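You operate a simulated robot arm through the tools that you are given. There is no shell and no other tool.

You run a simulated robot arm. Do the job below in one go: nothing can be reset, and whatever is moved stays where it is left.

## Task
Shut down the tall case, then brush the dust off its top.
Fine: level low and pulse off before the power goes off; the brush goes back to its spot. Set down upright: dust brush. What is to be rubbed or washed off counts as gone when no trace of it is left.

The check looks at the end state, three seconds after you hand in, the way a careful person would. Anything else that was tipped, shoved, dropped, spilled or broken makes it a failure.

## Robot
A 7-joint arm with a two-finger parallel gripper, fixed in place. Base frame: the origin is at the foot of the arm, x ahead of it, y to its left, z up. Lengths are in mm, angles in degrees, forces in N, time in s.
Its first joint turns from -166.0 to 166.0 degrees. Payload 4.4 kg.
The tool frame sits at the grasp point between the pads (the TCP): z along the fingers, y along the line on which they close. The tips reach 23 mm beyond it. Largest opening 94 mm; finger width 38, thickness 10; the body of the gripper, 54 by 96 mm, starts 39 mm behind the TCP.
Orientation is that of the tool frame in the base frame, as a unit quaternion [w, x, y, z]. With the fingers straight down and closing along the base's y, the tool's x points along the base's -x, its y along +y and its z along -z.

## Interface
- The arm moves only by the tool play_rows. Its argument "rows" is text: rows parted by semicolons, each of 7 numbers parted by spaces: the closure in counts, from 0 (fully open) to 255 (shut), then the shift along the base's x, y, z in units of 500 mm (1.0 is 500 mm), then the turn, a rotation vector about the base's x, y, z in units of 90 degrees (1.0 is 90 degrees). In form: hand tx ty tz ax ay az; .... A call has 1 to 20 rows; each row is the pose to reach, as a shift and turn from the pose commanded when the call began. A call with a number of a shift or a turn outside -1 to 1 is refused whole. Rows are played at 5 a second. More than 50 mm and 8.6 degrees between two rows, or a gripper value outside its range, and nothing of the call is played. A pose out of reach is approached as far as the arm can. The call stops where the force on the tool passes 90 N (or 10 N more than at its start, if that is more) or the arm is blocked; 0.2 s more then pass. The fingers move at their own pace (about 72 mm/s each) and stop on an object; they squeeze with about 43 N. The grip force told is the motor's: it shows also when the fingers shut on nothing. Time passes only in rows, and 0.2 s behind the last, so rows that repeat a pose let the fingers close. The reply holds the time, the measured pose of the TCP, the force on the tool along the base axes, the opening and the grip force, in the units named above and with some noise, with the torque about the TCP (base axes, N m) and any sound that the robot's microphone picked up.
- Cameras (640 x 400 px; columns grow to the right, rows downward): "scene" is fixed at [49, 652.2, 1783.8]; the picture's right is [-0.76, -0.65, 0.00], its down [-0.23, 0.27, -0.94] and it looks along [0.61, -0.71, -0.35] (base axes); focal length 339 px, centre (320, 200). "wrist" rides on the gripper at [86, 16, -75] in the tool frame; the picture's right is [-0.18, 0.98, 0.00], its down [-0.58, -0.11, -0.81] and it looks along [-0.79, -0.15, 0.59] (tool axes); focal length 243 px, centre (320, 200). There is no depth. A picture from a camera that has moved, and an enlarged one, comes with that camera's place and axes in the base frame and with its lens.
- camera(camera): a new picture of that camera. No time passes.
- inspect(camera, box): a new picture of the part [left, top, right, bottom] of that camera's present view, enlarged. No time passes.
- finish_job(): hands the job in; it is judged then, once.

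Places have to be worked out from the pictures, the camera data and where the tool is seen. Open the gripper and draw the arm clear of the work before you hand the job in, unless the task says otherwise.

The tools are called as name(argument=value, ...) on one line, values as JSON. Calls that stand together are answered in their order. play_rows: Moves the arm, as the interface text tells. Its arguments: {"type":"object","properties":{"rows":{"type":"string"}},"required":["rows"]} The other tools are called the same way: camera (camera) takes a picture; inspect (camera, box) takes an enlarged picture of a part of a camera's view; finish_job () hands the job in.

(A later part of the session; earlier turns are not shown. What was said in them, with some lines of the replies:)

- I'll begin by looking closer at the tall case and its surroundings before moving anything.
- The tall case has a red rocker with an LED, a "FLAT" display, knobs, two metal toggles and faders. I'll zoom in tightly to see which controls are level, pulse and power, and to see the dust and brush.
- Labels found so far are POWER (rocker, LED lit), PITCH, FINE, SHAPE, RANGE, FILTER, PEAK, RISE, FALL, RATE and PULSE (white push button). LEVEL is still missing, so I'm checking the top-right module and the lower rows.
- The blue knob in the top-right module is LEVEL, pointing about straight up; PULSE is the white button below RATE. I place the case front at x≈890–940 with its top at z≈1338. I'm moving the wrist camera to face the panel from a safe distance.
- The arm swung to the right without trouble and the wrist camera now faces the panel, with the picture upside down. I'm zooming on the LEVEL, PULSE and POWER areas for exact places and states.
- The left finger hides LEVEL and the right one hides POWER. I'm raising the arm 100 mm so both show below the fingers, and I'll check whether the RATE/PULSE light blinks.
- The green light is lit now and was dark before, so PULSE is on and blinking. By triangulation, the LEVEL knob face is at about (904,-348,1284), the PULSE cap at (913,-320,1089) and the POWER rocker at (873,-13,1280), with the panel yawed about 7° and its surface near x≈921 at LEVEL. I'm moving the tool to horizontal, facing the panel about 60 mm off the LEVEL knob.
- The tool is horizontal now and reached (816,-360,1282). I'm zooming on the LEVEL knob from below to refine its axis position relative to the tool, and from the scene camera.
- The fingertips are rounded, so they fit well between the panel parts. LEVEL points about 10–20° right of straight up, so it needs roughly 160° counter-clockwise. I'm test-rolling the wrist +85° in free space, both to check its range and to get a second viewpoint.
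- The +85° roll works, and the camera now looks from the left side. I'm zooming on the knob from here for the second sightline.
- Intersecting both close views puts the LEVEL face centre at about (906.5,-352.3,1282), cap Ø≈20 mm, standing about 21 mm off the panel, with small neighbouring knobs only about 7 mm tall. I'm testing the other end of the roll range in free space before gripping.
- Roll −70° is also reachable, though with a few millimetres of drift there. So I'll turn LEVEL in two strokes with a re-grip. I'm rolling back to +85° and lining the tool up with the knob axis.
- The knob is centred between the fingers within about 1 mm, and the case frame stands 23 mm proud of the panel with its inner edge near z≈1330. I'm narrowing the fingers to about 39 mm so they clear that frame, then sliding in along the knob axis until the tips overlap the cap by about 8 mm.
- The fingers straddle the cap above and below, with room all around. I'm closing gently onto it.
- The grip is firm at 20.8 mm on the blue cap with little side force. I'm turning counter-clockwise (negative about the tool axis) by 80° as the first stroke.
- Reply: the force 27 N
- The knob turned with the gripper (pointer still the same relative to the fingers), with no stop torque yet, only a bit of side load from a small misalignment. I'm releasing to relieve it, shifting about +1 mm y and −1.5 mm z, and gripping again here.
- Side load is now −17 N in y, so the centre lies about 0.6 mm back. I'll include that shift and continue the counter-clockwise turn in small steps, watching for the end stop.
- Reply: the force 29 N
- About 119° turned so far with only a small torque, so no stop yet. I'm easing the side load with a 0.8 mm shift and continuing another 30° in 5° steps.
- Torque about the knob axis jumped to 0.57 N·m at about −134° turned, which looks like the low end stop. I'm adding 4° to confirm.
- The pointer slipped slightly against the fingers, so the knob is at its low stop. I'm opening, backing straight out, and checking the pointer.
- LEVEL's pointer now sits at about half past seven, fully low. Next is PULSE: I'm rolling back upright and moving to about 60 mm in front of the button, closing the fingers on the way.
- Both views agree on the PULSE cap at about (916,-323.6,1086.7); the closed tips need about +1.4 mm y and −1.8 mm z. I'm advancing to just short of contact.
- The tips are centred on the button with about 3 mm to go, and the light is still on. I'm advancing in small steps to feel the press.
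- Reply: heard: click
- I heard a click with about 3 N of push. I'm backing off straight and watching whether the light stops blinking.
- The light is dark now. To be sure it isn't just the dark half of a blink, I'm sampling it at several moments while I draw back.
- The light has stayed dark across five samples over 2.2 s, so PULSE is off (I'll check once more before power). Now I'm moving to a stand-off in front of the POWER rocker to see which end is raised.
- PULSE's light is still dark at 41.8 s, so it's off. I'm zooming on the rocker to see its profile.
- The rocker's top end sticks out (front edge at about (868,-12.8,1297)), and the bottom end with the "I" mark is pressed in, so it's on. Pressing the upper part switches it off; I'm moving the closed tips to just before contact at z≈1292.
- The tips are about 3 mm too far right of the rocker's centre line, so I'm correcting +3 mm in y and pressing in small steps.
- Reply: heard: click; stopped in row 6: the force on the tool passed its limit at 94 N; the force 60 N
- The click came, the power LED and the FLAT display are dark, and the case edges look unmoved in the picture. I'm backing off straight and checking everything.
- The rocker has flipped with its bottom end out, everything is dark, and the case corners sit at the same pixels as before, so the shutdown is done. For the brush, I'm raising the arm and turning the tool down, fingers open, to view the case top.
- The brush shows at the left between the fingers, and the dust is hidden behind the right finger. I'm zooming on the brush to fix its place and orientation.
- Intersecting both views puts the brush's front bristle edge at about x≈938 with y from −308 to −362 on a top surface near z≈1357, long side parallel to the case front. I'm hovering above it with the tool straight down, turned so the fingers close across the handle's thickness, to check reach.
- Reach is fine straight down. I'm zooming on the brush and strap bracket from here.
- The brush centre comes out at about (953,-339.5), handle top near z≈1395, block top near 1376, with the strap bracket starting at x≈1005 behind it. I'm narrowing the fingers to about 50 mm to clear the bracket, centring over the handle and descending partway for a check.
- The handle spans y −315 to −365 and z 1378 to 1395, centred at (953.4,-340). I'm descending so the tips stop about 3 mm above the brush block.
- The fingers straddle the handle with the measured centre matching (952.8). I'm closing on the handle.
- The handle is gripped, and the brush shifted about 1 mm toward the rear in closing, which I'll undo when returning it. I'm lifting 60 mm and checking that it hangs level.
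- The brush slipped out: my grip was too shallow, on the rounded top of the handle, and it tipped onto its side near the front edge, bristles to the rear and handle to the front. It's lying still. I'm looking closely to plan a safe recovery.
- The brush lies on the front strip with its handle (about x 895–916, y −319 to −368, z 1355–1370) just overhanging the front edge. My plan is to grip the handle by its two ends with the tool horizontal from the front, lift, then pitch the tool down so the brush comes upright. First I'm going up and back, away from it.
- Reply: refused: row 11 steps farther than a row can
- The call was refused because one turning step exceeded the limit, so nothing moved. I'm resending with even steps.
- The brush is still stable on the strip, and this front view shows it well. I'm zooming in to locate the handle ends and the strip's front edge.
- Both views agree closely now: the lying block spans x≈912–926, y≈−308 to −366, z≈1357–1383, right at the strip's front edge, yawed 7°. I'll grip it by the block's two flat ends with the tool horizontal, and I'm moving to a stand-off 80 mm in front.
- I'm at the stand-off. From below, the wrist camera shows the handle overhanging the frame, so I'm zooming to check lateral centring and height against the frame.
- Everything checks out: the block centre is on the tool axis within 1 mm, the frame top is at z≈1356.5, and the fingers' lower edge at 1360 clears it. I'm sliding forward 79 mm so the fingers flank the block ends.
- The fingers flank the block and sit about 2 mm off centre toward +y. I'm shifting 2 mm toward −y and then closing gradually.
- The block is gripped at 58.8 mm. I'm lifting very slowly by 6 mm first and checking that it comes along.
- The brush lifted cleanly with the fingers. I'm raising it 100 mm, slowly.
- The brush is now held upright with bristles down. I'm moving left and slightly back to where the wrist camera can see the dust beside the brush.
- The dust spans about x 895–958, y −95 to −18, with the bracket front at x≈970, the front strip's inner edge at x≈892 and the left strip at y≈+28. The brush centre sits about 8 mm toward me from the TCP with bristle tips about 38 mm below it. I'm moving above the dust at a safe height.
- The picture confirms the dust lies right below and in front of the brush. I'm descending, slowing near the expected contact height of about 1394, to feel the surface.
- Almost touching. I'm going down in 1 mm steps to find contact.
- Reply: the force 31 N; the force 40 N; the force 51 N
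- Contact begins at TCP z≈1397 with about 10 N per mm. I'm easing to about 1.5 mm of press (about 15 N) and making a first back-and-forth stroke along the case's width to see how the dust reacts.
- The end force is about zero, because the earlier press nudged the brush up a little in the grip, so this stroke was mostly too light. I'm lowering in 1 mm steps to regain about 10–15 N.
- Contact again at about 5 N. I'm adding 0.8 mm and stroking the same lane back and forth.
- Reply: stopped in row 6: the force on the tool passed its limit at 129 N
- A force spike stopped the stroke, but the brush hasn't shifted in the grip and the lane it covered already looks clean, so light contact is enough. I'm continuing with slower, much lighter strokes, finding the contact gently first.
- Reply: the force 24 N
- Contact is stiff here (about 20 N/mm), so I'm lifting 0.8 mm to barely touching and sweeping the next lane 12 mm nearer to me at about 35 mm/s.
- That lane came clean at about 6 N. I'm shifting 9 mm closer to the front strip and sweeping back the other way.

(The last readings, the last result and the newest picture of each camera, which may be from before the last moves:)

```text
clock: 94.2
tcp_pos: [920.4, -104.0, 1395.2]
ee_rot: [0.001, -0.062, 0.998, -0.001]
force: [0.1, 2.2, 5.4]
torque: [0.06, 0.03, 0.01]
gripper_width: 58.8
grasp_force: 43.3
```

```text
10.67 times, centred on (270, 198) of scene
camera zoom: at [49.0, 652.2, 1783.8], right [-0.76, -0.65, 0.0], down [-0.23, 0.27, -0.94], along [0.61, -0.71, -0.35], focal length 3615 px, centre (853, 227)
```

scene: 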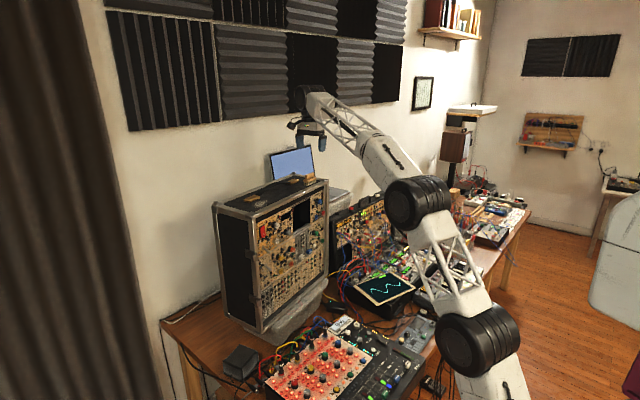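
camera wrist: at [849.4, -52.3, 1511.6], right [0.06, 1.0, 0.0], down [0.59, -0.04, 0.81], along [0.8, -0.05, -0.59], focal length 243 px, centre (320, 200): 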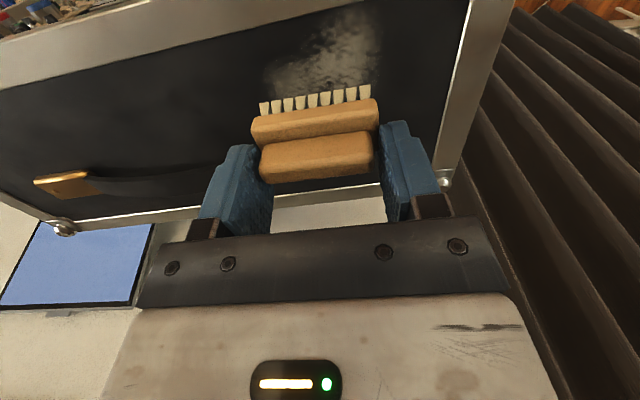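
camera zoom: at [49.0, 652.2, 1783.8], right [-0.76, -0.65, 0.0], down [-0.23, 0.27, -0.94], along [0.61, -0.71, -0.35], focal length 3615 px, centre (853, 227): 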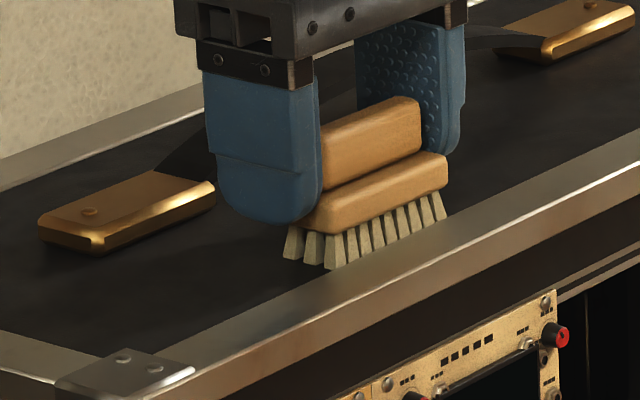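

The front area is clean right up to the strip. Now I'm sweeping the rear lanes toward the bracket, first 10 mm behind the starting lane, again lightly.

play_rows(rows="255 0.0123 0.0016 0 0 0 0; 255 0.0246 0.0031 0 0 0 0; 255 0.0369 0.0047 0 0 0 0; 255 0.0492 0.0062 0 0 0 0; 255 0.0615 0.0078 0 0 0 0; 255 0.0597 0.0217 0 0 0 0; 255 0.058 0.0356 0 0 0 0; 255 0.0562 0.0495 0 0 0 0; 255 0.0545 0.0634 0 0 0 0; 255 0.0527 0.0772 0 0 0 0; 255 0.051 0.0911 0 0 0 0; 255 0.0492 0.105 0 0 0 0; 255 0.0475 0.1189 0 0 0 0; 255 0.0457 0.1328 0 0 0 0; 255 0.044 0.1467 0 0 0 0; 255 0.0422 0.1606 0 0 0 0; 255 0.0404 0.1745 0 0 0 0; 255 0.0404 0.1745 0 0 0 0")

inspect(camera="wrist", box=[160, 0, 480, 200])

inspect(camera="scene", box=[240, 175, 300, 215])

```text
clock: 95.0
tcp_pos: [934.4, -101.4, 1394.7]
ee_rot: [-0.004, -0.06, 0.998, 0.0]
force: [-37.2, 2.0, -4.0]
torque: [0.01, 0.92, -0.95]
gripper_width: 58.8
grasp_force: 42.7
stopped in row 4: the force on the tool passed its limit at 114 N (the readings are from after the stop); the commanded pose is now the measured one
```

```text
2.00 times, centred on (320, 100) of wrist
camera zoom: at [849.1, -95.7, 1469.5], right [0.06, 1.0, 0.0], down [0.6, -0.04, 0.8], along [0.8, -0.05, -0.6], focal length 485 px, centre (320, 400)
```

zoom: 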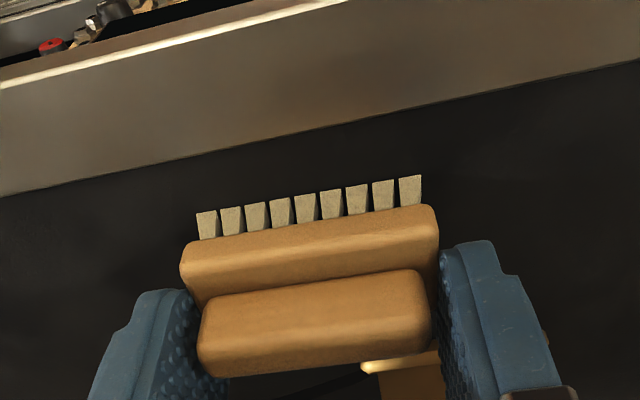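

```text
10.00 times, centred on (270, 195) of scene
camera zoom: at [49.0, 652.2, 1783.8], right [-0.76, -0.65, 0.0], down [-0.23, 0.27, -0.94], along [0.61, -0.71, -0.35], focal length 3389 px, centre (820, 250)
```

zoom: 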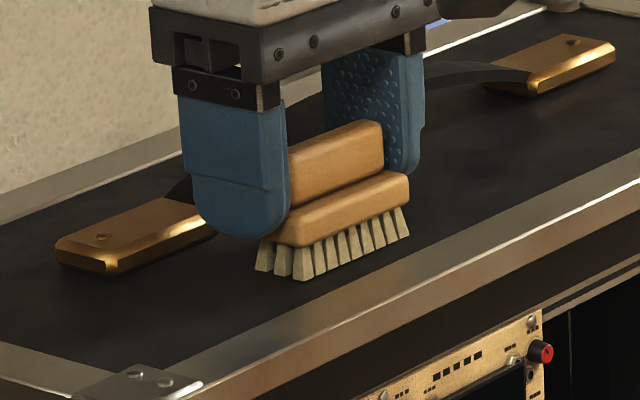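

It stopped again, now with a −x push of 37 N near the −y end of the gripper at tip height, so something behind is being touched, probably the strap or bracket. I'm zooming to see what is close before moving.

inspect(camera="scene", box=[252, 178, 288, 202])

inspect(camera="wrist", box=[190, 100, 420, 240])

camera(camera="scene")

```text
16.00 times, centred on (270, 190) of scene
camera zoom: at [49.0, 652.2, 1783.8], right [-0.76, -0.65, 0.0], down [-0.23, 0.27, -0.94], along [0.61, -0.71, -0.35], focal length 5422 px, centre (1120, 360)
```

zoom: 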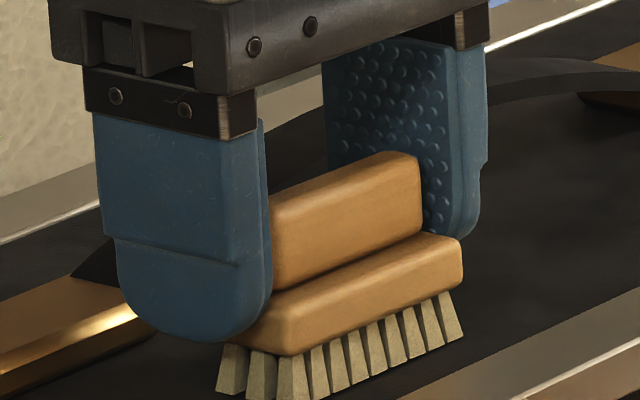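

```text
2.78 times, centred on (305, 170) of wrist
camera zoom: at [849.1, -95.7, 1469.5], right [0.06, 1.0, 0.0], down [0.6, -0.04, 0.8], along [0.8, -0.05, -0.6], focal length 675 px, centre (362, 284)
```

zoom: 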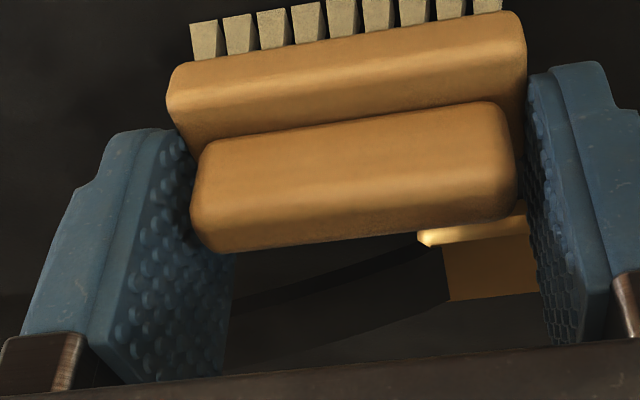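

```text
taken
```

scene: 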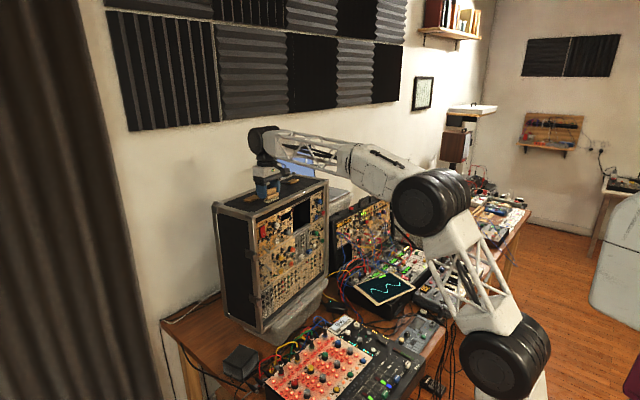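

From the pictures I can't tell a clear contact. The collisions happened only when about 2 mm lower than the first free pass, so I'm lifting 5 mm, which should clear the load, and will then probe the surface height further back.

play_rows(rows="255 0 0 0.004 0 0 0; 255 0 0 0.01 0 0 0; 255 0 0 0.01 0 0 0")

inspect(camera="wrist", box=[160, 0, 480, 200])

inspect(camera="scene", box=[240, 175, 300, 215])

```text
clock: 95.8
tcp_pos: [936.4, -102.0, 1399.1]
ee_rot: [-0.004, -0.061, 0.998, 0.0]
force: [0.0, -0.2, -0.9]
torque: [0.03, -0.01, 0.01]
gripper_width: 59.0
grasp_force: 42.9
```

```text
2.00 times, centred on (320, 100) of wrist
camera zoom: at [850.8, -95.5, 1473.3], right [0.06, 1.0, 0.0], down [0.6, -0.04, 0.8], along [0.8, -0.05, -0.6], focal length 485 px, centre (320, 400)
```

zoom: 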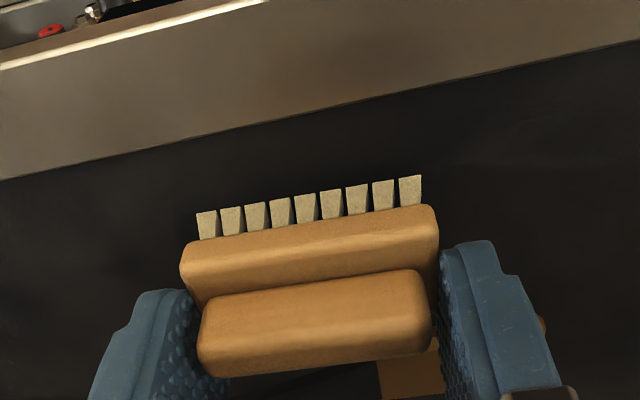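

```text
10.00 times, centred on (270, 195) of scene
camera zoom: at [49.0, 652.2, 1783.8], right [-0.76, -0.65, 0.0], down [-0.23, 0.27, -0.94], along [0.61, -0.71, -0.35], focal length 3389 px, centre (820, 250)
```

zoom: 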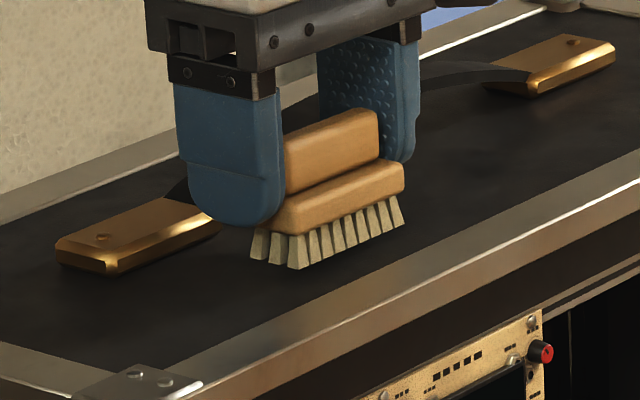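

Lifting cleared the load at once and the brush is fine. Much of the dust seems gone already, so I'm raising and moving back to the viewing position to see what remains.

play_rows(rows="255 0 0 0.06 0 0 0; 255 -0.03 0 0.12 0 0 0; 255 -0.08 -0.04 0.17 0 0 0; 255 -0.13 -0.09 0.2 0 0 0; 255 -0.17 -0.15 0.2 0 0 0; 255 -0.19 -0.21 0.2 0 0 0; 255 -0.19 -0.21 0.2 0 0 0")

inspect(camera="wrist", box=[390, 60, 590, 190])

inspect(camera="scene", box=[235, 175, 310, 215])

inspect(camera="scene", box=[245, 188, 281, 210])

```text
clock: 97.4
tcp_pos: [842.6, -207.4, 1496.9]
ee_rot: [-0.004, -0.061, 0.998, 0.0]
force: [-0.2, -0.6, 0.2]
torque: [0.03, 0.02, 0.0]
gripper_width: 58.7
grasp_force: 43.2
```

```text
3.08 times, centred on (490, 125) of wrist
camera zoom: at [756.6, -201.1, 1572.1], right [0.06, 1.0, 0.0], down [0.6, -0.04, 0.8], along [0.8, -0.05, -0.6], focal length 746 px, centre (-203, 431)
```

zoom: 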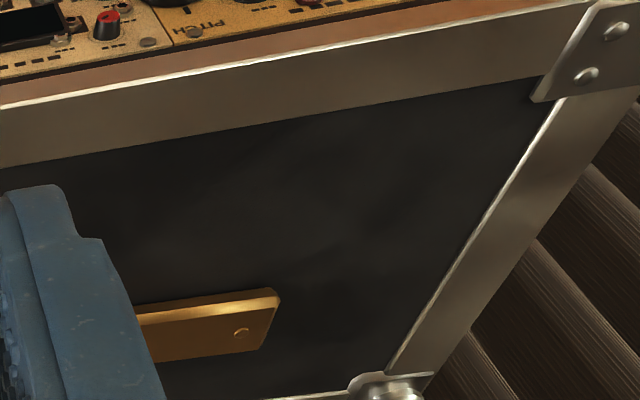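

```text
8.53 times, centred on (272, 195) of scene
camera zoom: at [49.0, 652.2, 1783.8], right [-0.76, -0.65, 0.0], down [-0.23, 0.27, -0.94], along [0.61, -0.71, -0.35], focal length 2892 px, centre (725, 243)
```

zoom: 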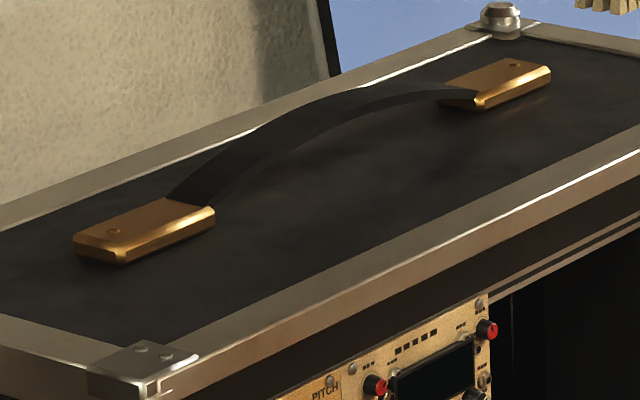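

```text
16.00 times, centred on (263, 199) of scene
camera zoom: at [49.0, 652.2, 1783.8], right [-0.76, -0.65, 0.0], down [-0.23, 0.27, -0.94], along [0.61, -0.71, -0.35], focal length 5422 px, centre (1232, 216)
```

zoom: 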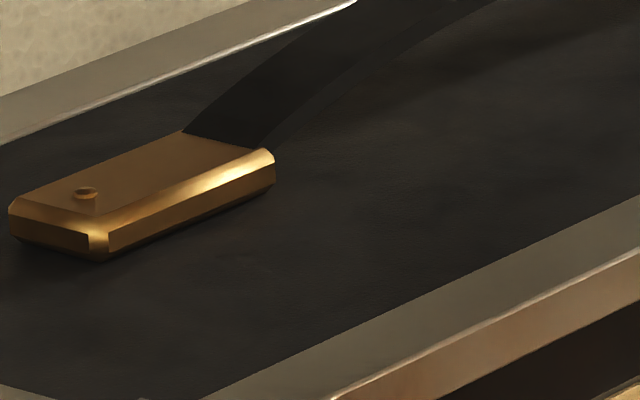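

The patch looks gone. I'm zooming in harder on the area for any faint residue.

inspect(camera="wrist", box=[425, 95, 505, 145])

inspect(camera="wrist", box=[470, 85, 550, 135])

inspect(camera="wrist", box=[430, 125, 510, 175])

inspect(camera="scene", box=[249, 195, 273, 209])

```text
8.00 times, centred on (465, 120) of wrist
camera zoom: at [756.6, -201.1, 1572.1], right [0.06, 1.0, 0.0], down [0.6, -0.04, 0.8], along [0.8, -0.05, -0.6], focal length 1941 px, centre (-840, 840)
```

zoom: 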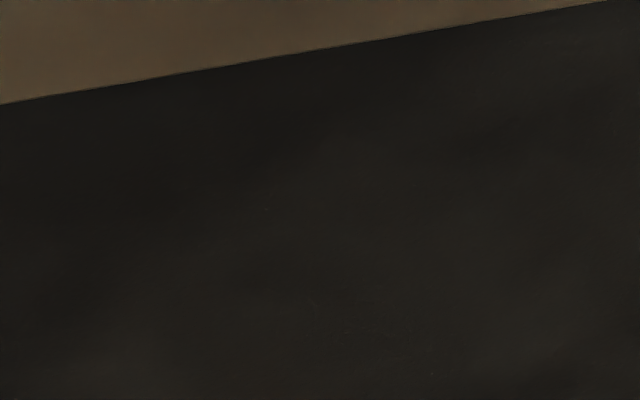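

```text
8.00 times, centred on (510, 110) of wrist
camera zoom: at [756.6, -201.1, 1572.1], right [0.06, 1.0, 0.0], down [0.6, -0.04, 0.8], along [0.8, -0.05, -0.6], focal length 1941 px, centre (-1200, 920)
```

zoom: 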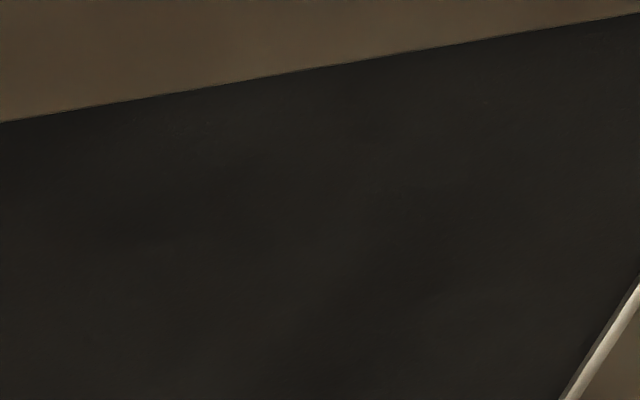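

```text
8.00 times, centred on (470, 150) of wrist
camera zoom: at [756.6, -201.1, 1572.1], right [0.06, 1.0, 0.0], down [0.6, -0.04, 0.8], along [0.8, -0.05, -0.6], focal length 1941 px, centre (-880, 600)
```

zoom: 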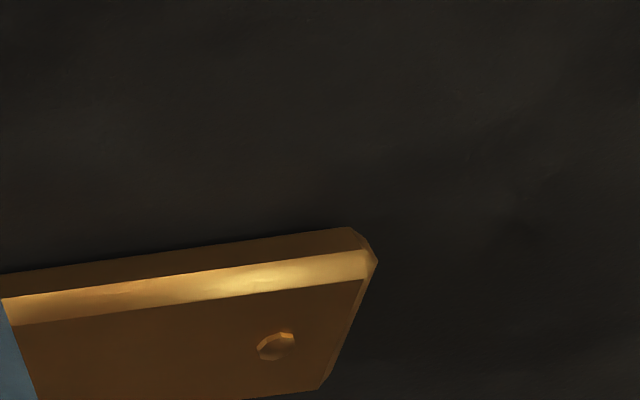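

```text
16.00 times, centred on (261, 202) of scene
camera zoom: at [49.0, 652.2, 1783.8], right [-0.76, -0.65, 0.0], down [-0.23, 0.27, -0.94], along [0.61, -0.71, -0.35], focal length 5422 px, centre (1264, 168)
```

zoom: 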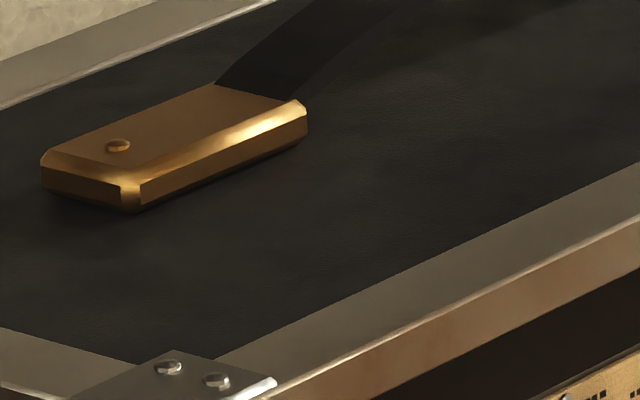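

I see nothing clear, but slight mottling in front of the bracket could be leather texture or thin residue. I'm comparing it at higher zoom with a part of the top that never had dust.

inspect(camera="wrist", box=[430, 125, 470, 150])

inspect(camera="wrist", box=[470, 120, 510, 145])

inspect(camera="wrist", box=[120, 110, 240, 190])

inspect(camera="scene", box=[270, 180, 306, 200])

inspect(camera="scene", box=[248, 192, 272, 210])

```text
16.00 times, centred on (450, 138) of wrist
camera zoom: at [756.6, -201.1, 1572.1], right [0.06, 1.0, 0.0], down [0.6, -0.04, 0.8], along [0.8, -0.05, -0.6], focal length 3882 px, centre (-1760, 1200)
```

zoom: 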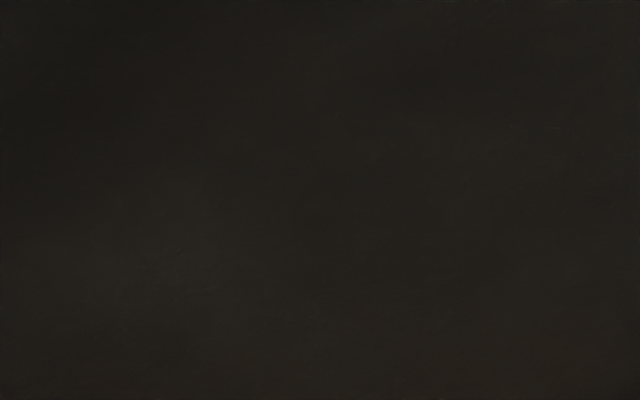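

```text
16.00 times, centred on (490, 132) of wrist
camera zoom: at [756.6, -201.1, 1572.1], right [0.06, 1.0, 0.0], down [0.6, -0.04, 0.8], along [0.8, -0.05, -0.6], focal length 3882 px, centre (-2400, 1280)
```

zoom: 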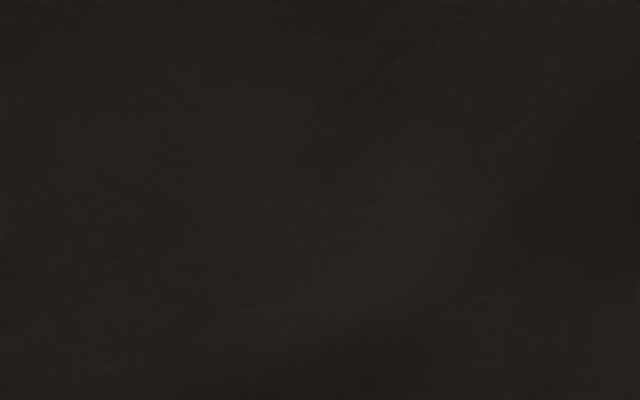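

```text
5.00 times, centred on (180, 150) of wrist
camera zoom: at [756.6, -201.1, 1572.1], right [0.06, 1.0, 0.0], down [0.6, -0.04, 0.8], along [0.8, -0.05, -0.6], focal length 1213 px, centre (1020, 450)
```

zoom: 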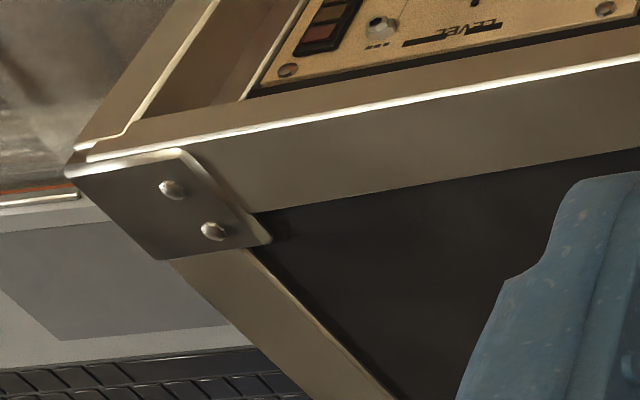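

```text
16.00 times, centred on (288, 190) of scene
camera zoom: at [49.0, 652.2, 1783.8], right [-0.76, -0.65, 0.0], down [-0.23, 0.27, -0.94], along [0.61, -0.71, -0.35], focal length 5422 px, centre (832, 360)
```

zoom: 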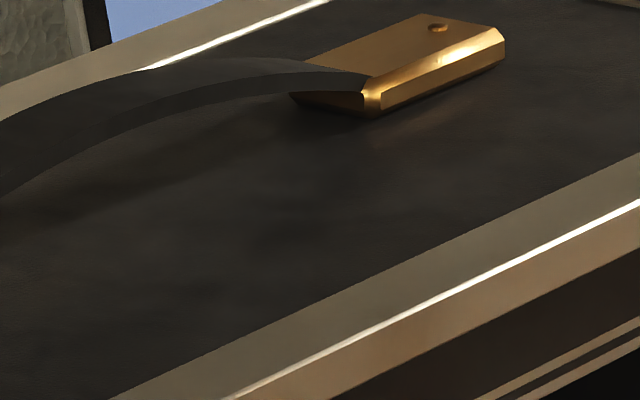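

```text
16.00 times, centred on (260, 201) of scene
camera zoom: at [49.0, 652.2, 1783.8], right [-0.76, -0.65, 0.0], down [-0.23, 0.27, -0.94], along [0.61, -0.71, -0.35], focal length 5422 px, centre (1280, 184)
```

zoom: 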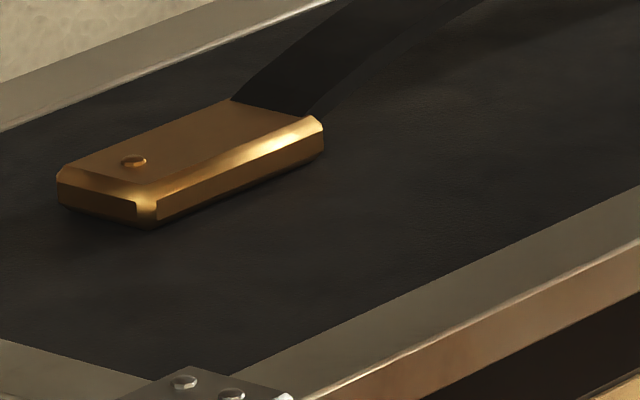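

The cleaned area looks the same as untouched leather, so the dust is gone. Now I'm bringing the brush back above its original spot (brush centre about (953,-340), 7° yaw), which puts the TCP near (961.5,-339.3).

play_rows(rows="255 0.02 -0.0293 0 0 -0.001 0; 255 0.045 -0.0586 0 0 -0.001 0; 255 0.072 -0.0879 -0.005 0 -0.002 0; 255 0.099 -0.1172 -0.015 0 -0.003 0; 255 0.126 -0.1466 -0.03 0 -0.003 0; 255 0.153 -0.1759 -0.045 0 -0.004 0; 255 0.182 -0.2052 -0.06 0 -0.004 0; 255 0.21 -0.2345 -0.078 0 -0.005 0; 255 0.2378 -0.2638 -0.0938 0 -0.005 0; 255 0.2378 -0.2638 -0.0938 0 -0.005 0")

inspect(camera="scene", box=[284, 150, 340, 190])

camera(camera="wrist")

```text
clock: 99.6
tcp_pos: [962.3, -340.1, 1450.8]
ee_rot: [0.001, -0.062, 0.998, 0.0]
force: [0.2, -0.7, 0.3]
torque: [0.01, 0.02, 0.02]
gripper_width: 59.0
grasp_force: 42.7
```

```text
10.00 times, centred on (312, 170) of scene
camera zoom: at [49.0, 652.2, 1783.8], right [-0.76, -0.65, 0.0], down [-0.23, 0.27, -0.94], along [0.61, -0.71, -0.35], focal length 3389 px, centre (400, 500)
```

zoom: 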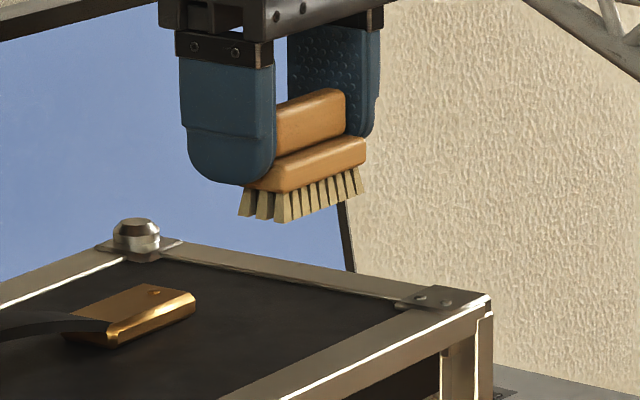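

```text
taken
camera wrist: at [874.8, -334.5, 1524.7], right [0.06, 1.0, 0.0], down [0.59, -0.04, 0.81], along [0.8, -0.05, -0.59], focal length 243 px, centre (320, 200)
```

wrist: 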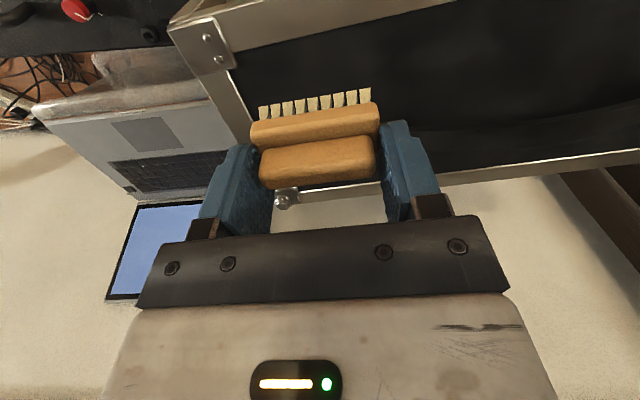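

In the picture the brush hovers right above its old place (front bristle corner at column 275, as originally). I'm descending to just above the surface and then comparing with the original picture.

play_rows(rows="255 0 0 -0.03 0 0 0; 255 0 0 -0.06 0 0 0; 255 0 0 -0.08 0 0 0; 255 0 0 -0.093 0 0 0; 255 0 0 -0.1 0 0 0; 255 0 0 -0.1 0 0 0")

inspect(camera="scene", box=[298, 170, 322, 188])

inspect(camera="scene", box=[284, 150, 340, 190])

```text
clock: 101.0
tcp_pos: [962.0, -338.9, 1401.3]
ee_rot: [0.0, -0.061, 0.998, 0.0]
force: [1.2, 0.0, -0.6]
torque: [-0.01, -0.02, 0.0]
gripper_width: 58.7
grasp_force: 43.6
```

```text
16.00 times, centred on (310, 179) of scene
camera zoom: at [49.0, 652.2, 1783.8], right [-0.76, -0.65, 0.0], down [-0.23, 0.27, -0.94], along [0.61, -0.71, -0.35], focal length 5422 px, centre (480, 536)
```

zoom: 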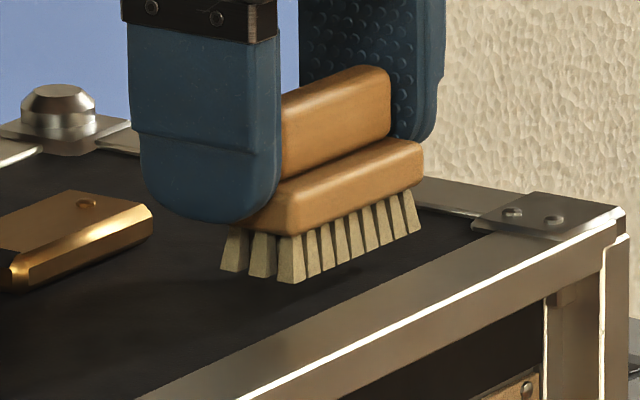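

```text
10.00 times, centred on (312, 170) of scene
camera zoom: at [49.0, 652.2, 1783.8], right [-0.76, -0.65, 0.0], down [-0.23, 0.27, -0.94], along [0.61, -0.71, -0.35], focal length 3389 px, centre (400, 500)
```

zoom: 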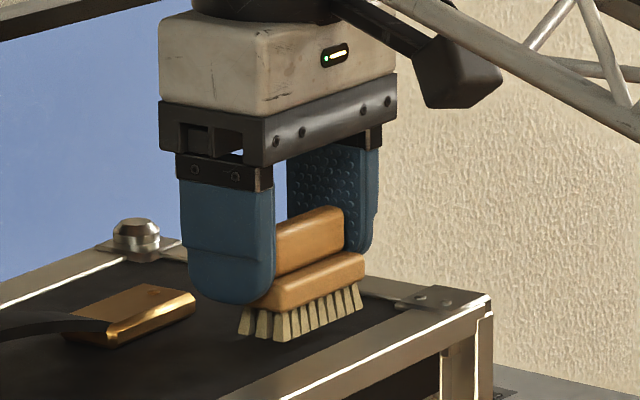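

I'm about 5 mm above contact and within a couple of millimetres sideways of the original place. I'm lowering gently to touch.

play_rows(rows="255 0 0 -0.004 0 0 0; 255 0 0 -0.007 0 0 0; 255 0 0 -0.009 0 0 0; 255 0 0 -0.009 0 0 0")

inspect(camera="scene", box=[298, 170, 322, 188])

```text
clock: 102.0
tcp_pos: [960.8, -338.7, 1397.0]
ee_rot: [0.0, -0.062, 0.998, 0.0]
force: [-0.3, -0.8, -0.1]
torque: [-0.01, 0.03, -0.01]
gripper_width: 59.0
grasp_force: 43.4
```

```text
16.00 times, centred on (310, 179) of scene
camera zoom: at [49.0, 652.2, 1783.8], right [-0.76, -0.65, 0.0], down [-0.23, 0.27, -0.94], along [0.61, -0.71, -0.35], focal length 5422 px, centre (480, 536)
```

zoom: 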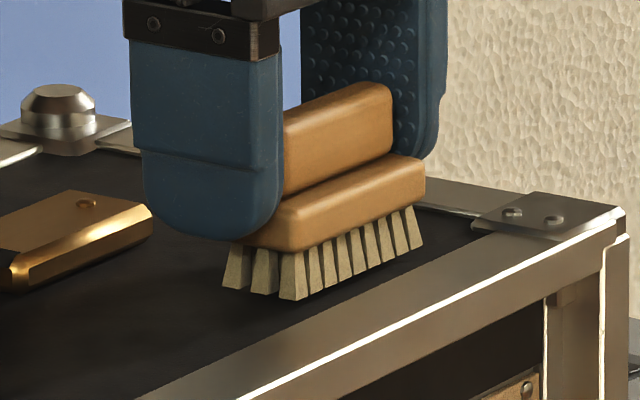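

The pixel comparison with the original picture suggests shifting about (−1,+2.5) mm. I'm applying that, then lowering in half-millimetre steps to a light touch.

play_rows(rows="255 -0.002 0.005 0 0 0 0; 255 -0.002 0.005 -0.001 0 0 0; 255 -0.002 0.005 -0.002 0 0 0; 255 -0.002 0.005 -0.002 0 0 0")

play_rows(rows="255 0 0 -0.001 0 0 0; 255 0 0 -0.001 0 0 0")

play_rows(rows="255 0 0 -0.001 0 0 0; 255 0 0 -0.001 0 0 0")

```text
clock: 103.0
tcp_pos: [960.1, -335.0, 1396.7]
ee_rot: [0.0, -0.061, 0.998, 0.001]
force: [-0.8, -0.4, 0.0]
torque: [0.02, 0.01, 0.02]
gripper_width: 58.9
grasp_force: 43.1
```

```text
clock: 103.6
tcp_pos: [959.3, -336.7, 1396.0]
ee_rot: [0.0, -0.06, 0.998, -0.001]
force: [0.1, -0.2, -0.8]
torque: [0.03, -0.03, 0.01]
gripper_width: 58.6
grasp_force: 42.5
```

```text
clock: 104.2
tcp_pos: [959.5, -335.5, 1395.6]
ee_rot: [0.0, -0.061, 0.998, 0.0]
force: [-0.2, 0.0, -0.5]
torque: [-0.01, 0.0, 0.02]
gripper_width: 58.7
grasp_force: 42.7
```

No contact yet at 1395.6. I'm continuing down in half-millimetre steps.

play_rows(rows="255 0 0 -0.001 0 0 0; 255 0 0 -0.001 0 0 0")

play_rows(rows="255 0 0 -0.001 0 0 0; 255 0 0 -0.001 0 0 0")

inspect(camera="scene", box=[298, 170, 322, 188])

```text
clock: 104.8
tcp_pos: [959.3, -335.3, 1395.6]
ee_rot: [0.0, -0.061, 0.998, 0.0]
force: [0.3, -0.2, -0.3]
torque: [0.03, -0.02, 0.01]
gripper_width: 59.0
grasp_force: 42.9
```

```text
clock: 105.4
tcp_pos: [958.8, -334.9, 1394.5]
ee_rot: [0.0, -0.061, 0.998, -0.001]
force: [0.9, 0.4, 2.8]
torque: [0.0, -0.01, 0.0]
gripper_width: 59.0
grasp_force: 43.0
```

```text
16.00 times, centred on (310, 179) of scene
camera zoom: at [49.0, 652.2, 1783.8], right [-0.76, -0.65, 0.0], down [-0.23, 0.27, -0.94], along [0.61, -0.71, -0.35], focal length 5422 px, centre (480, 536)
```

zoom: 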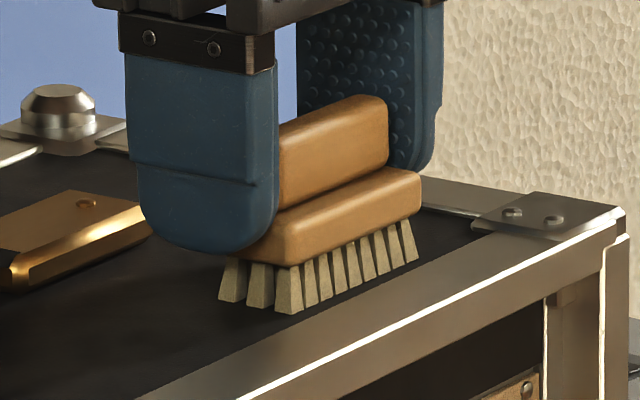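

Light, even contact (2.8 N, no torque), and the brush sits within about 1 mm of its original picture position. I'm opening the fingers slowly.

play_rows(rows="92 0 0 0 0 0 0; 86 0 0 0 0 0 0; 78 0 0 0 0 0 0; 68 0 0 0 0 0 0; 58 0 0 0 0 0 0; 58 0 0 0 0 0 0")

inspect(camera="scene", box=[298, 170, 322, 188])

inspect(camera="wrist", box=[200, 60, 440, 220])

```text
clock: 106.8
tcp_pos: [959.2, -335.3, 1393.5]
ee_rot: [0.0, -0.061, 0.998, 0.0]
force: [-0.2, 0.8, -0.5]
torque: [-0.01, 0.02, -0.02]
gripper_width: 72.7
grasp_force: 0.0
```

```text
16.00 times, centred on (310, 179) of scene
camera zoom: at [49.0, 652.2, 1783.8], right [-0.76, -0.65, 0.0], down [-0.23, 0.27, -0.94], along [0.61, -0.71, -0.35], focal length 5422 px, centre (480, 536)
```

zoom: 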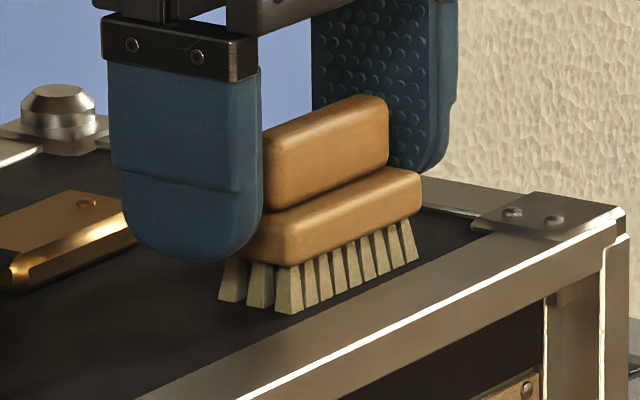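

```text
2.50 times, centred on (320, 140) of wrist
camera zoom: at [872.4, -329.5, 1468.1], right [0.06, 1.0, 0.0], down [0.59, -0.04, 0.81], along [0.8, -0.05, -0.59], focal length 606 px, centre (320, 350)
```

zoom: 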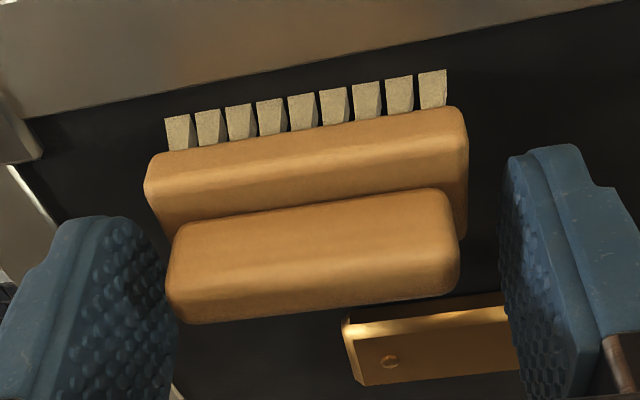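

The brush stands upright on its own, with the fingers about 7 mm clear on each side. I'm rising straight up slowly, then drawing back.

play_rows(rows="58 0 0 0.01 0 0 0; 58 0 0 0.025 0 0 0; 58 0 0 0.045 0 0 0; 58 0 0 0.07 0 0 0; 58 0 0 0.11 0 0 0; 58 0 0 0.16 0 0 0; 58 0 0 0.22 0 0 0; 58 -0.06 0.03 0.28 0 0 0; 58 -0.13 0.07 0.32 0 0 0; 58 -0.21 0.11 0.34 0 0 0; 58 -0.29 0.16 0.34 0 0 0; 58 -0.37 0.22 0.34 0 0 0; 58 -0.44 0.28 0.34 0 0 0; 58 -0.5 0.34 0.34 0 0 0; 58 -0.5 0.34 0.34 0 0 0")

camera(camera="scene")

inspect(camera="scene", box=[200, 160, 360, 260])

inspect(camera="scene", box=[298, 170, 322, 188])

camera(camera="wrist")

```text
clock: 110.0
tcp_pos: [709.6, -166.2, 1564.6]
ee_rot: [0.0, -0.061, 0.998, 0.0]
force: [1.0, 0.6, -0.2]
torque: [0.02, -0.05, -0.03]
gripper_width: 72.9
grasp_force: 0.0
```

```text
taken
```

scene: 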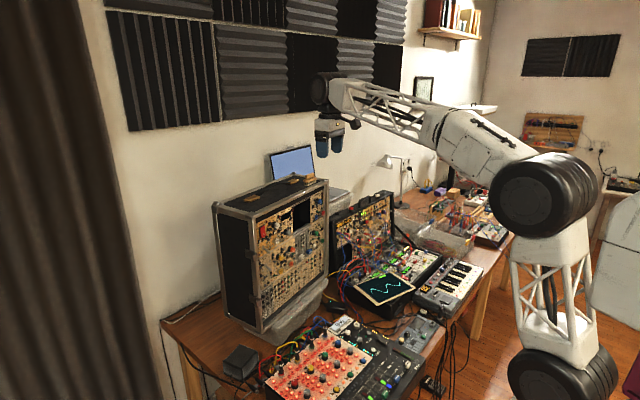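

```text
4.00 times, centred on (280, 210) of scene
camera zoom: at [49.0, 652.2, 1783.8], right [-0.76, -0.65, 0.0], down [-0.23, 0.27, -0.94], along [0.61, -0.71, -0.35], focal length 1356 px, centre (480, 160)
```

zoom: 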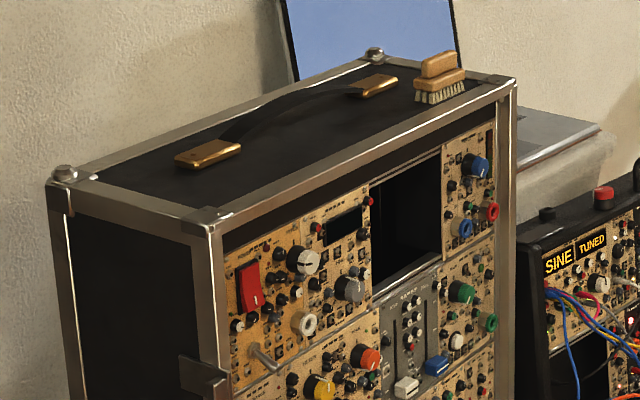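

```text
16.00 times, centred on (310, 179) of scene
camera zoom: at [49.0, 652.2, 1783.8], right [-0.76, -0.65, 0.0], down [-0.23, 0.27, -0.94], along [0.61, -0.71, -0.35], focal length 5422 px, centre (480, 536)
```

zoom: 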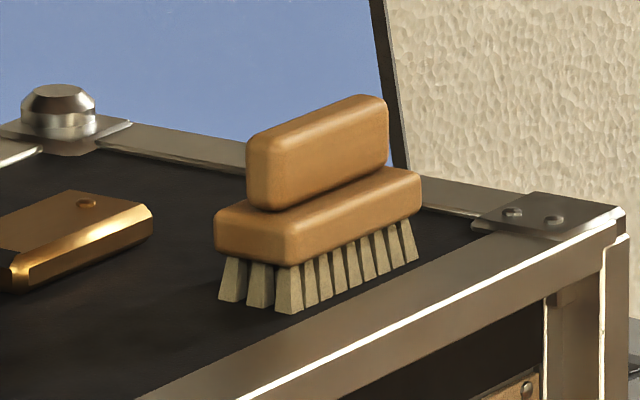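

```text
taken
camera wrist: at [622.0, -160.1, 1638.6], right [0.06, 1.0, 0.0], down [0.59, -0.04, 0.81], along [0.8, -0.05, -0.59], focal length 243 px, centre (320, 200)
```

wrist: 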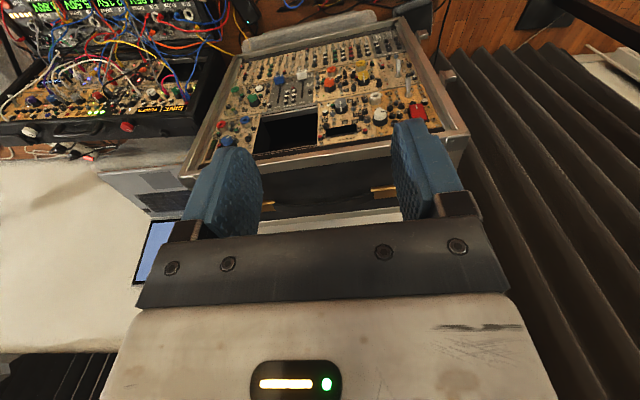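

The brush stands upright at its original place, matching the first picture within a pixel or two, and the case hasn't moved. Before handing in, I'm taking one more close look at the cleaned patch with the empty gripper held well above it.

play_rows(rows="58 0.035 0.032 -0.01 0 0 0; 58 0.07 0.063 -0.03 0 0 0; 58 0.105 0.095 -0.05 0 0 0; 58 0.14 0.126 -0.07 0 0 0; 58 0.175 0.158 -0.09 0 0 0; 58 0.21 0.19 -0.11 0 0 0; 58 0.245 0.22 -0.13 0 0 0; 58 0.28 0.252 -0.15 0 0 0; 58 0.28 0.252 -0.15 0 0 0")

camera(camera="wrist")

inspect(camera="wrist", box=[240, 60, 400, 190])

inspect(camera="wrist", box=[20, 60, 200, 190])

```text
clock: 112.0
tcp_pos: [850.2, -39.5, 1489.3]
ee_rot: [0.0, -0.061, 0.998, 0.0]
force: [0.5, 0.6, 0.4]
torque: [0.05, 0.0, -0.01]
gripper_width: 72.8
grasp_force: 0.0
```

```text
taken
camera wrist: at [762.7, -32.9, 1563.1], right [0.06, 1.0, 0.0], down [0.59, -0.04, 0.81], along [0.8, -0.05, -0.59], focal length 243 px, centre (320, 200)
```

wrist: 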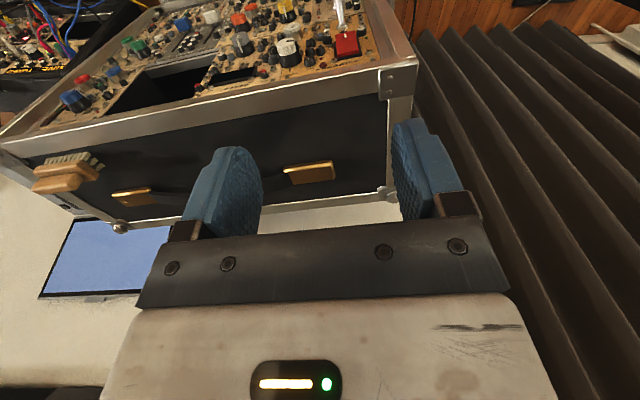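

```text
3.08 times, centred on (320, 125) of wrist
camera zoom: at [762.7, -32.9, 1563.1], right [0.06, 1.0, 0.0], down [0.59, -0.04, 0.81], along [0.8, -0.05, -0.59], focal length 746 px, centre (320, 431)
```

zoom: 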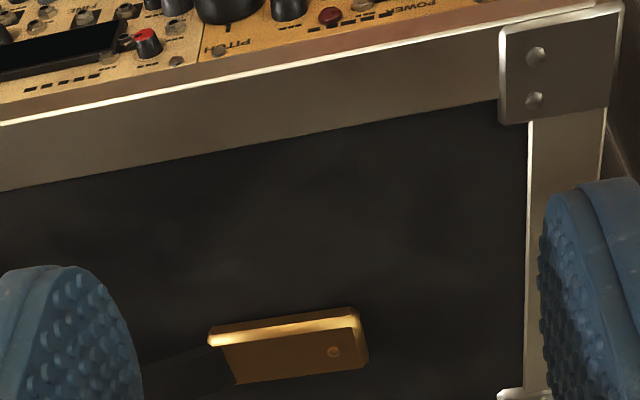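

```text
3.08 times, centred on (110, 125) of wrist
camera zoom: at [762.7, -32.9, 1563.1], right [0.06, 1.0, 0.0], down [0.59, -0.04, 0.81], along [0.8, -0.05, -0.59], focal length 746 px, centre (966, 431)
```

zoom: 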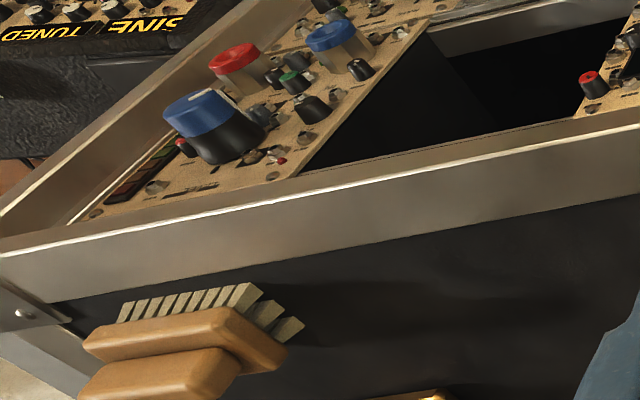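

It looks clean overall, but there's a very faint lighter spot in front of the bracket near (940,-77). I'm magnifying it.

inspect(camera="wrist", box=[265, 105, 345, 160])

inspect(camera="wrist", box=[320, 90, 390, 150])

inspect(camera="wrist", box=[110, 130, 190, 190])

inspect(camera="scene", box=[252, 190, 276, 206])

```text
7.27 times, centred on (305, 132) of wrist
camera zoom: at [762.7, -32.9, 1563.1], right [0.06, 1.0, 0.0], down [0.59, -0.04, 0.81], along [0.8, -0.05, -0.59], focal length 1764 px, centre (429, 691)
```

zoom: 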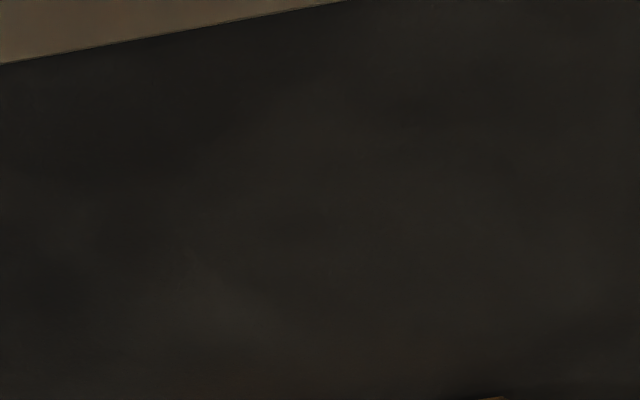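

```text
6.67 times, centred on (355, 120) of wrist
camera zoom: at [762.7, -32.9, 1563.1], right [0.06, 1.0, 0.0], down [0.59, -0.04, 0.81], along [0.8, -0.05, -0.59], focal length 1618 px, centre (87, 733)
```

zoom: 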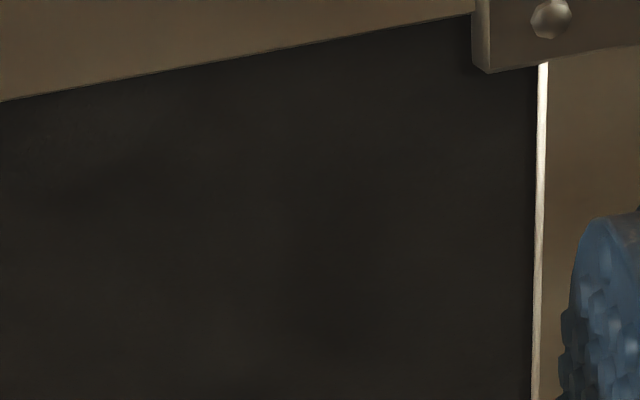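

```text
6.67 times, centred on (150, 160) of wrist
camera zoom: at [762.7, -32.9, 1563.1], right [0.06, 1.0, 0.0], down [0.59, -0.04, 0.81], along [0.8, -0.05, -0.59], focal length 1618 px, centre (1453, 467)
```

zoom: 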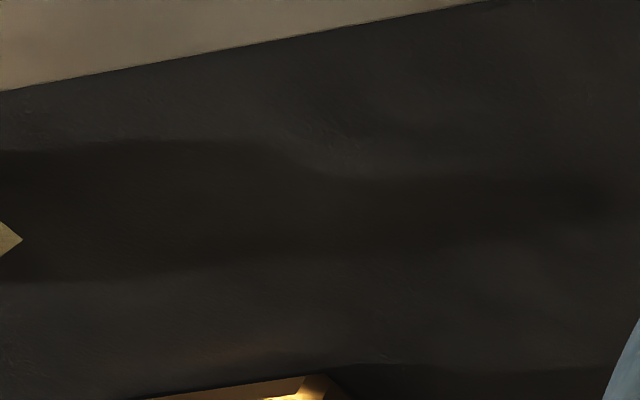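

```text
16.00 times, centred on (264, 198) of scene
camera zoom: at [49.0, 652.2, 1783.8], right [-0.76, -0.65, 0.0], down [-0.23, 0.27, -0.94], along [0.61, -0.71, -0.35], focal length 5422 px, centre (1216, 232)
```

zoom: 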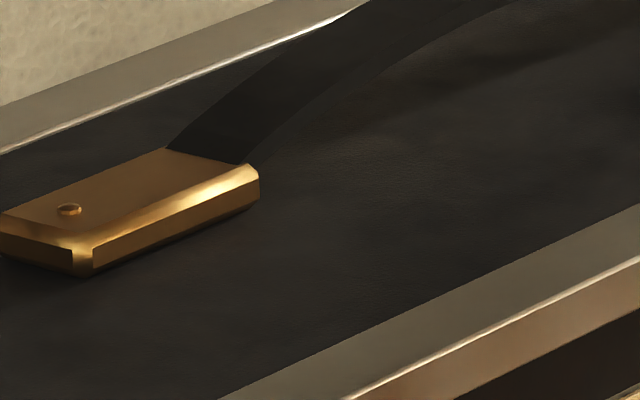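

The blotches match the natural mottling of untouched leather elsewhere on the top, so no dust is left. I'm opening the gripper fully and drawing the arm well clear toward its start place.

play_rows(rows="40 -0.04 0.02 0.03 0 0 0; 20 -0.09 0.05 0.07 0 0 0; 0 -0.14 0.08 0.11 0 0 0; 0 -0.19 0.11 0.15 0 0 0; 0 -0.24 0.15 0.18 0 0 0; 0 -0.29 0.18 0.21 0 0 0; 0 -0.34 0.21 0.23 0 0 0; 0 -0.38 0.24 0.24 0 0 0; 0 -0.41 0.26 0.248 0 0 0; 0 -0.41 0.26 0.248 0 0 0")

camera(camera="scene")

inspect(camera="scene", box=[235, 165, 335, 225])

inspect(camera="scene", box=[245, 200, 335, 265])

```text
clock: 114.2
tcp_pos: [645.4, 89.3, 1615.0]
ee_rot: [0.001, -0.061, 0.998, 0.001]
force: [-0.3, -0.5, 0.9]
torque: [0.0, 0.01, 0.03]
gripper_width: 94.3
grasp_force: 0.0
```

```text
taken
```

scene: 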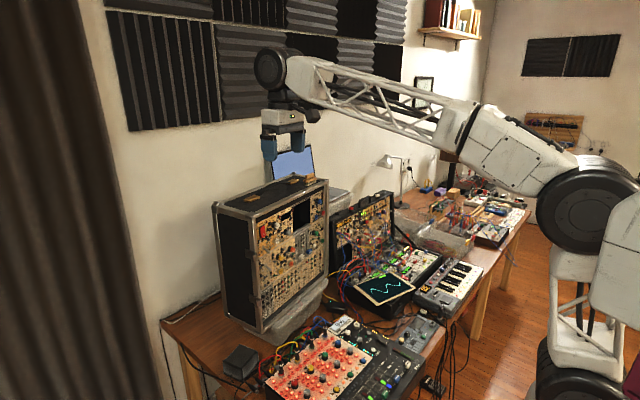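

```text
6.40 times, centred on (285, 195) of scene
camera zoom: at [49.0, 652.2, 1783.8], right [-0.76, -0.65, 0.0], down [-0.23, 0.27, -0.94], along [0.61, -0.71, -0.35], focal length 2169 px, centre (544, 232)
```

zoom: 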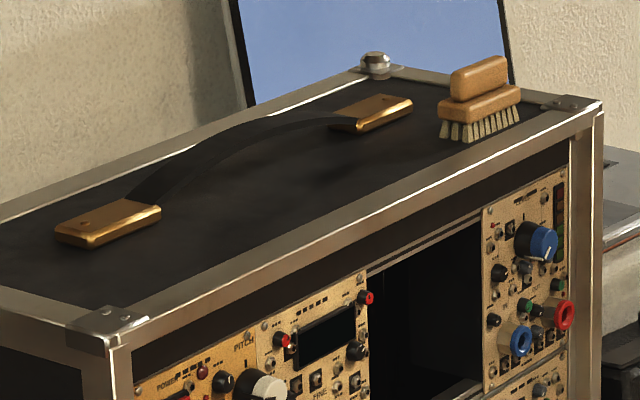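

```text
6.15 times, centred on (290, 232) of scene
camera zoom: at [49.0, 652.2, 1783.8], right [-0.76, -0.65, 0.0], down [-0.23, 0.27, -0.94], along [0.61, -0.71, -0.35], focal length 2086 px, centre (505, 0)
```

zoom: 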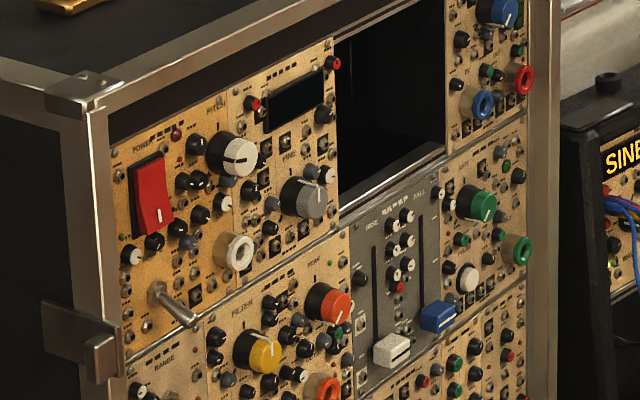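

Everything matches the goal: power off with LED and display dark, LEVEL at low, PULSE off beforehand, top clean, brush upright in its spot. The case and other controls are unmoved and the arm is clear with the gripper open, so I'm handing in.

finish_job()

```text
The job is handed in.
```

The tall case is shut down and its top is brushed clean. The brush is back upright in its spot and I've handed the job in. It wasn't entirely smooth: I dropped the brush once along the way.

- **Level:** I turned the blue LEVEL knob counter-clockwise to its low end stop.
- **Pulse:** I pressed the PULSE button once. Its light had been blinking; it was dark every time I checked until I switched the power off.
- **Power:** I switched the red rocker off last. The power light and the FLAT display went dark.
- **Dust:** The patch next to the gold handle bracket is gone in every close-up I took. I didn't stroke the strip nearest the bracket separately, but it looks the same as leather that was never dusty.
- **Brush:** It stands within about 1 mm of where it started.

**Brush drop:** On the first lift it slipped from the gripper and tipped onto its side at the front edge of the case top. I picked it up by its ends and carried on; it shows no visible damage.

**Force stops:** The arm stopped on its force limit three times, once on the final press of the power switch and twice while brushing near the bracket. I couldn't tell what it touched near the bracket. In the final pictures the case and its other controls look unmoved.

The arm is back near its starting place with the gripper open.
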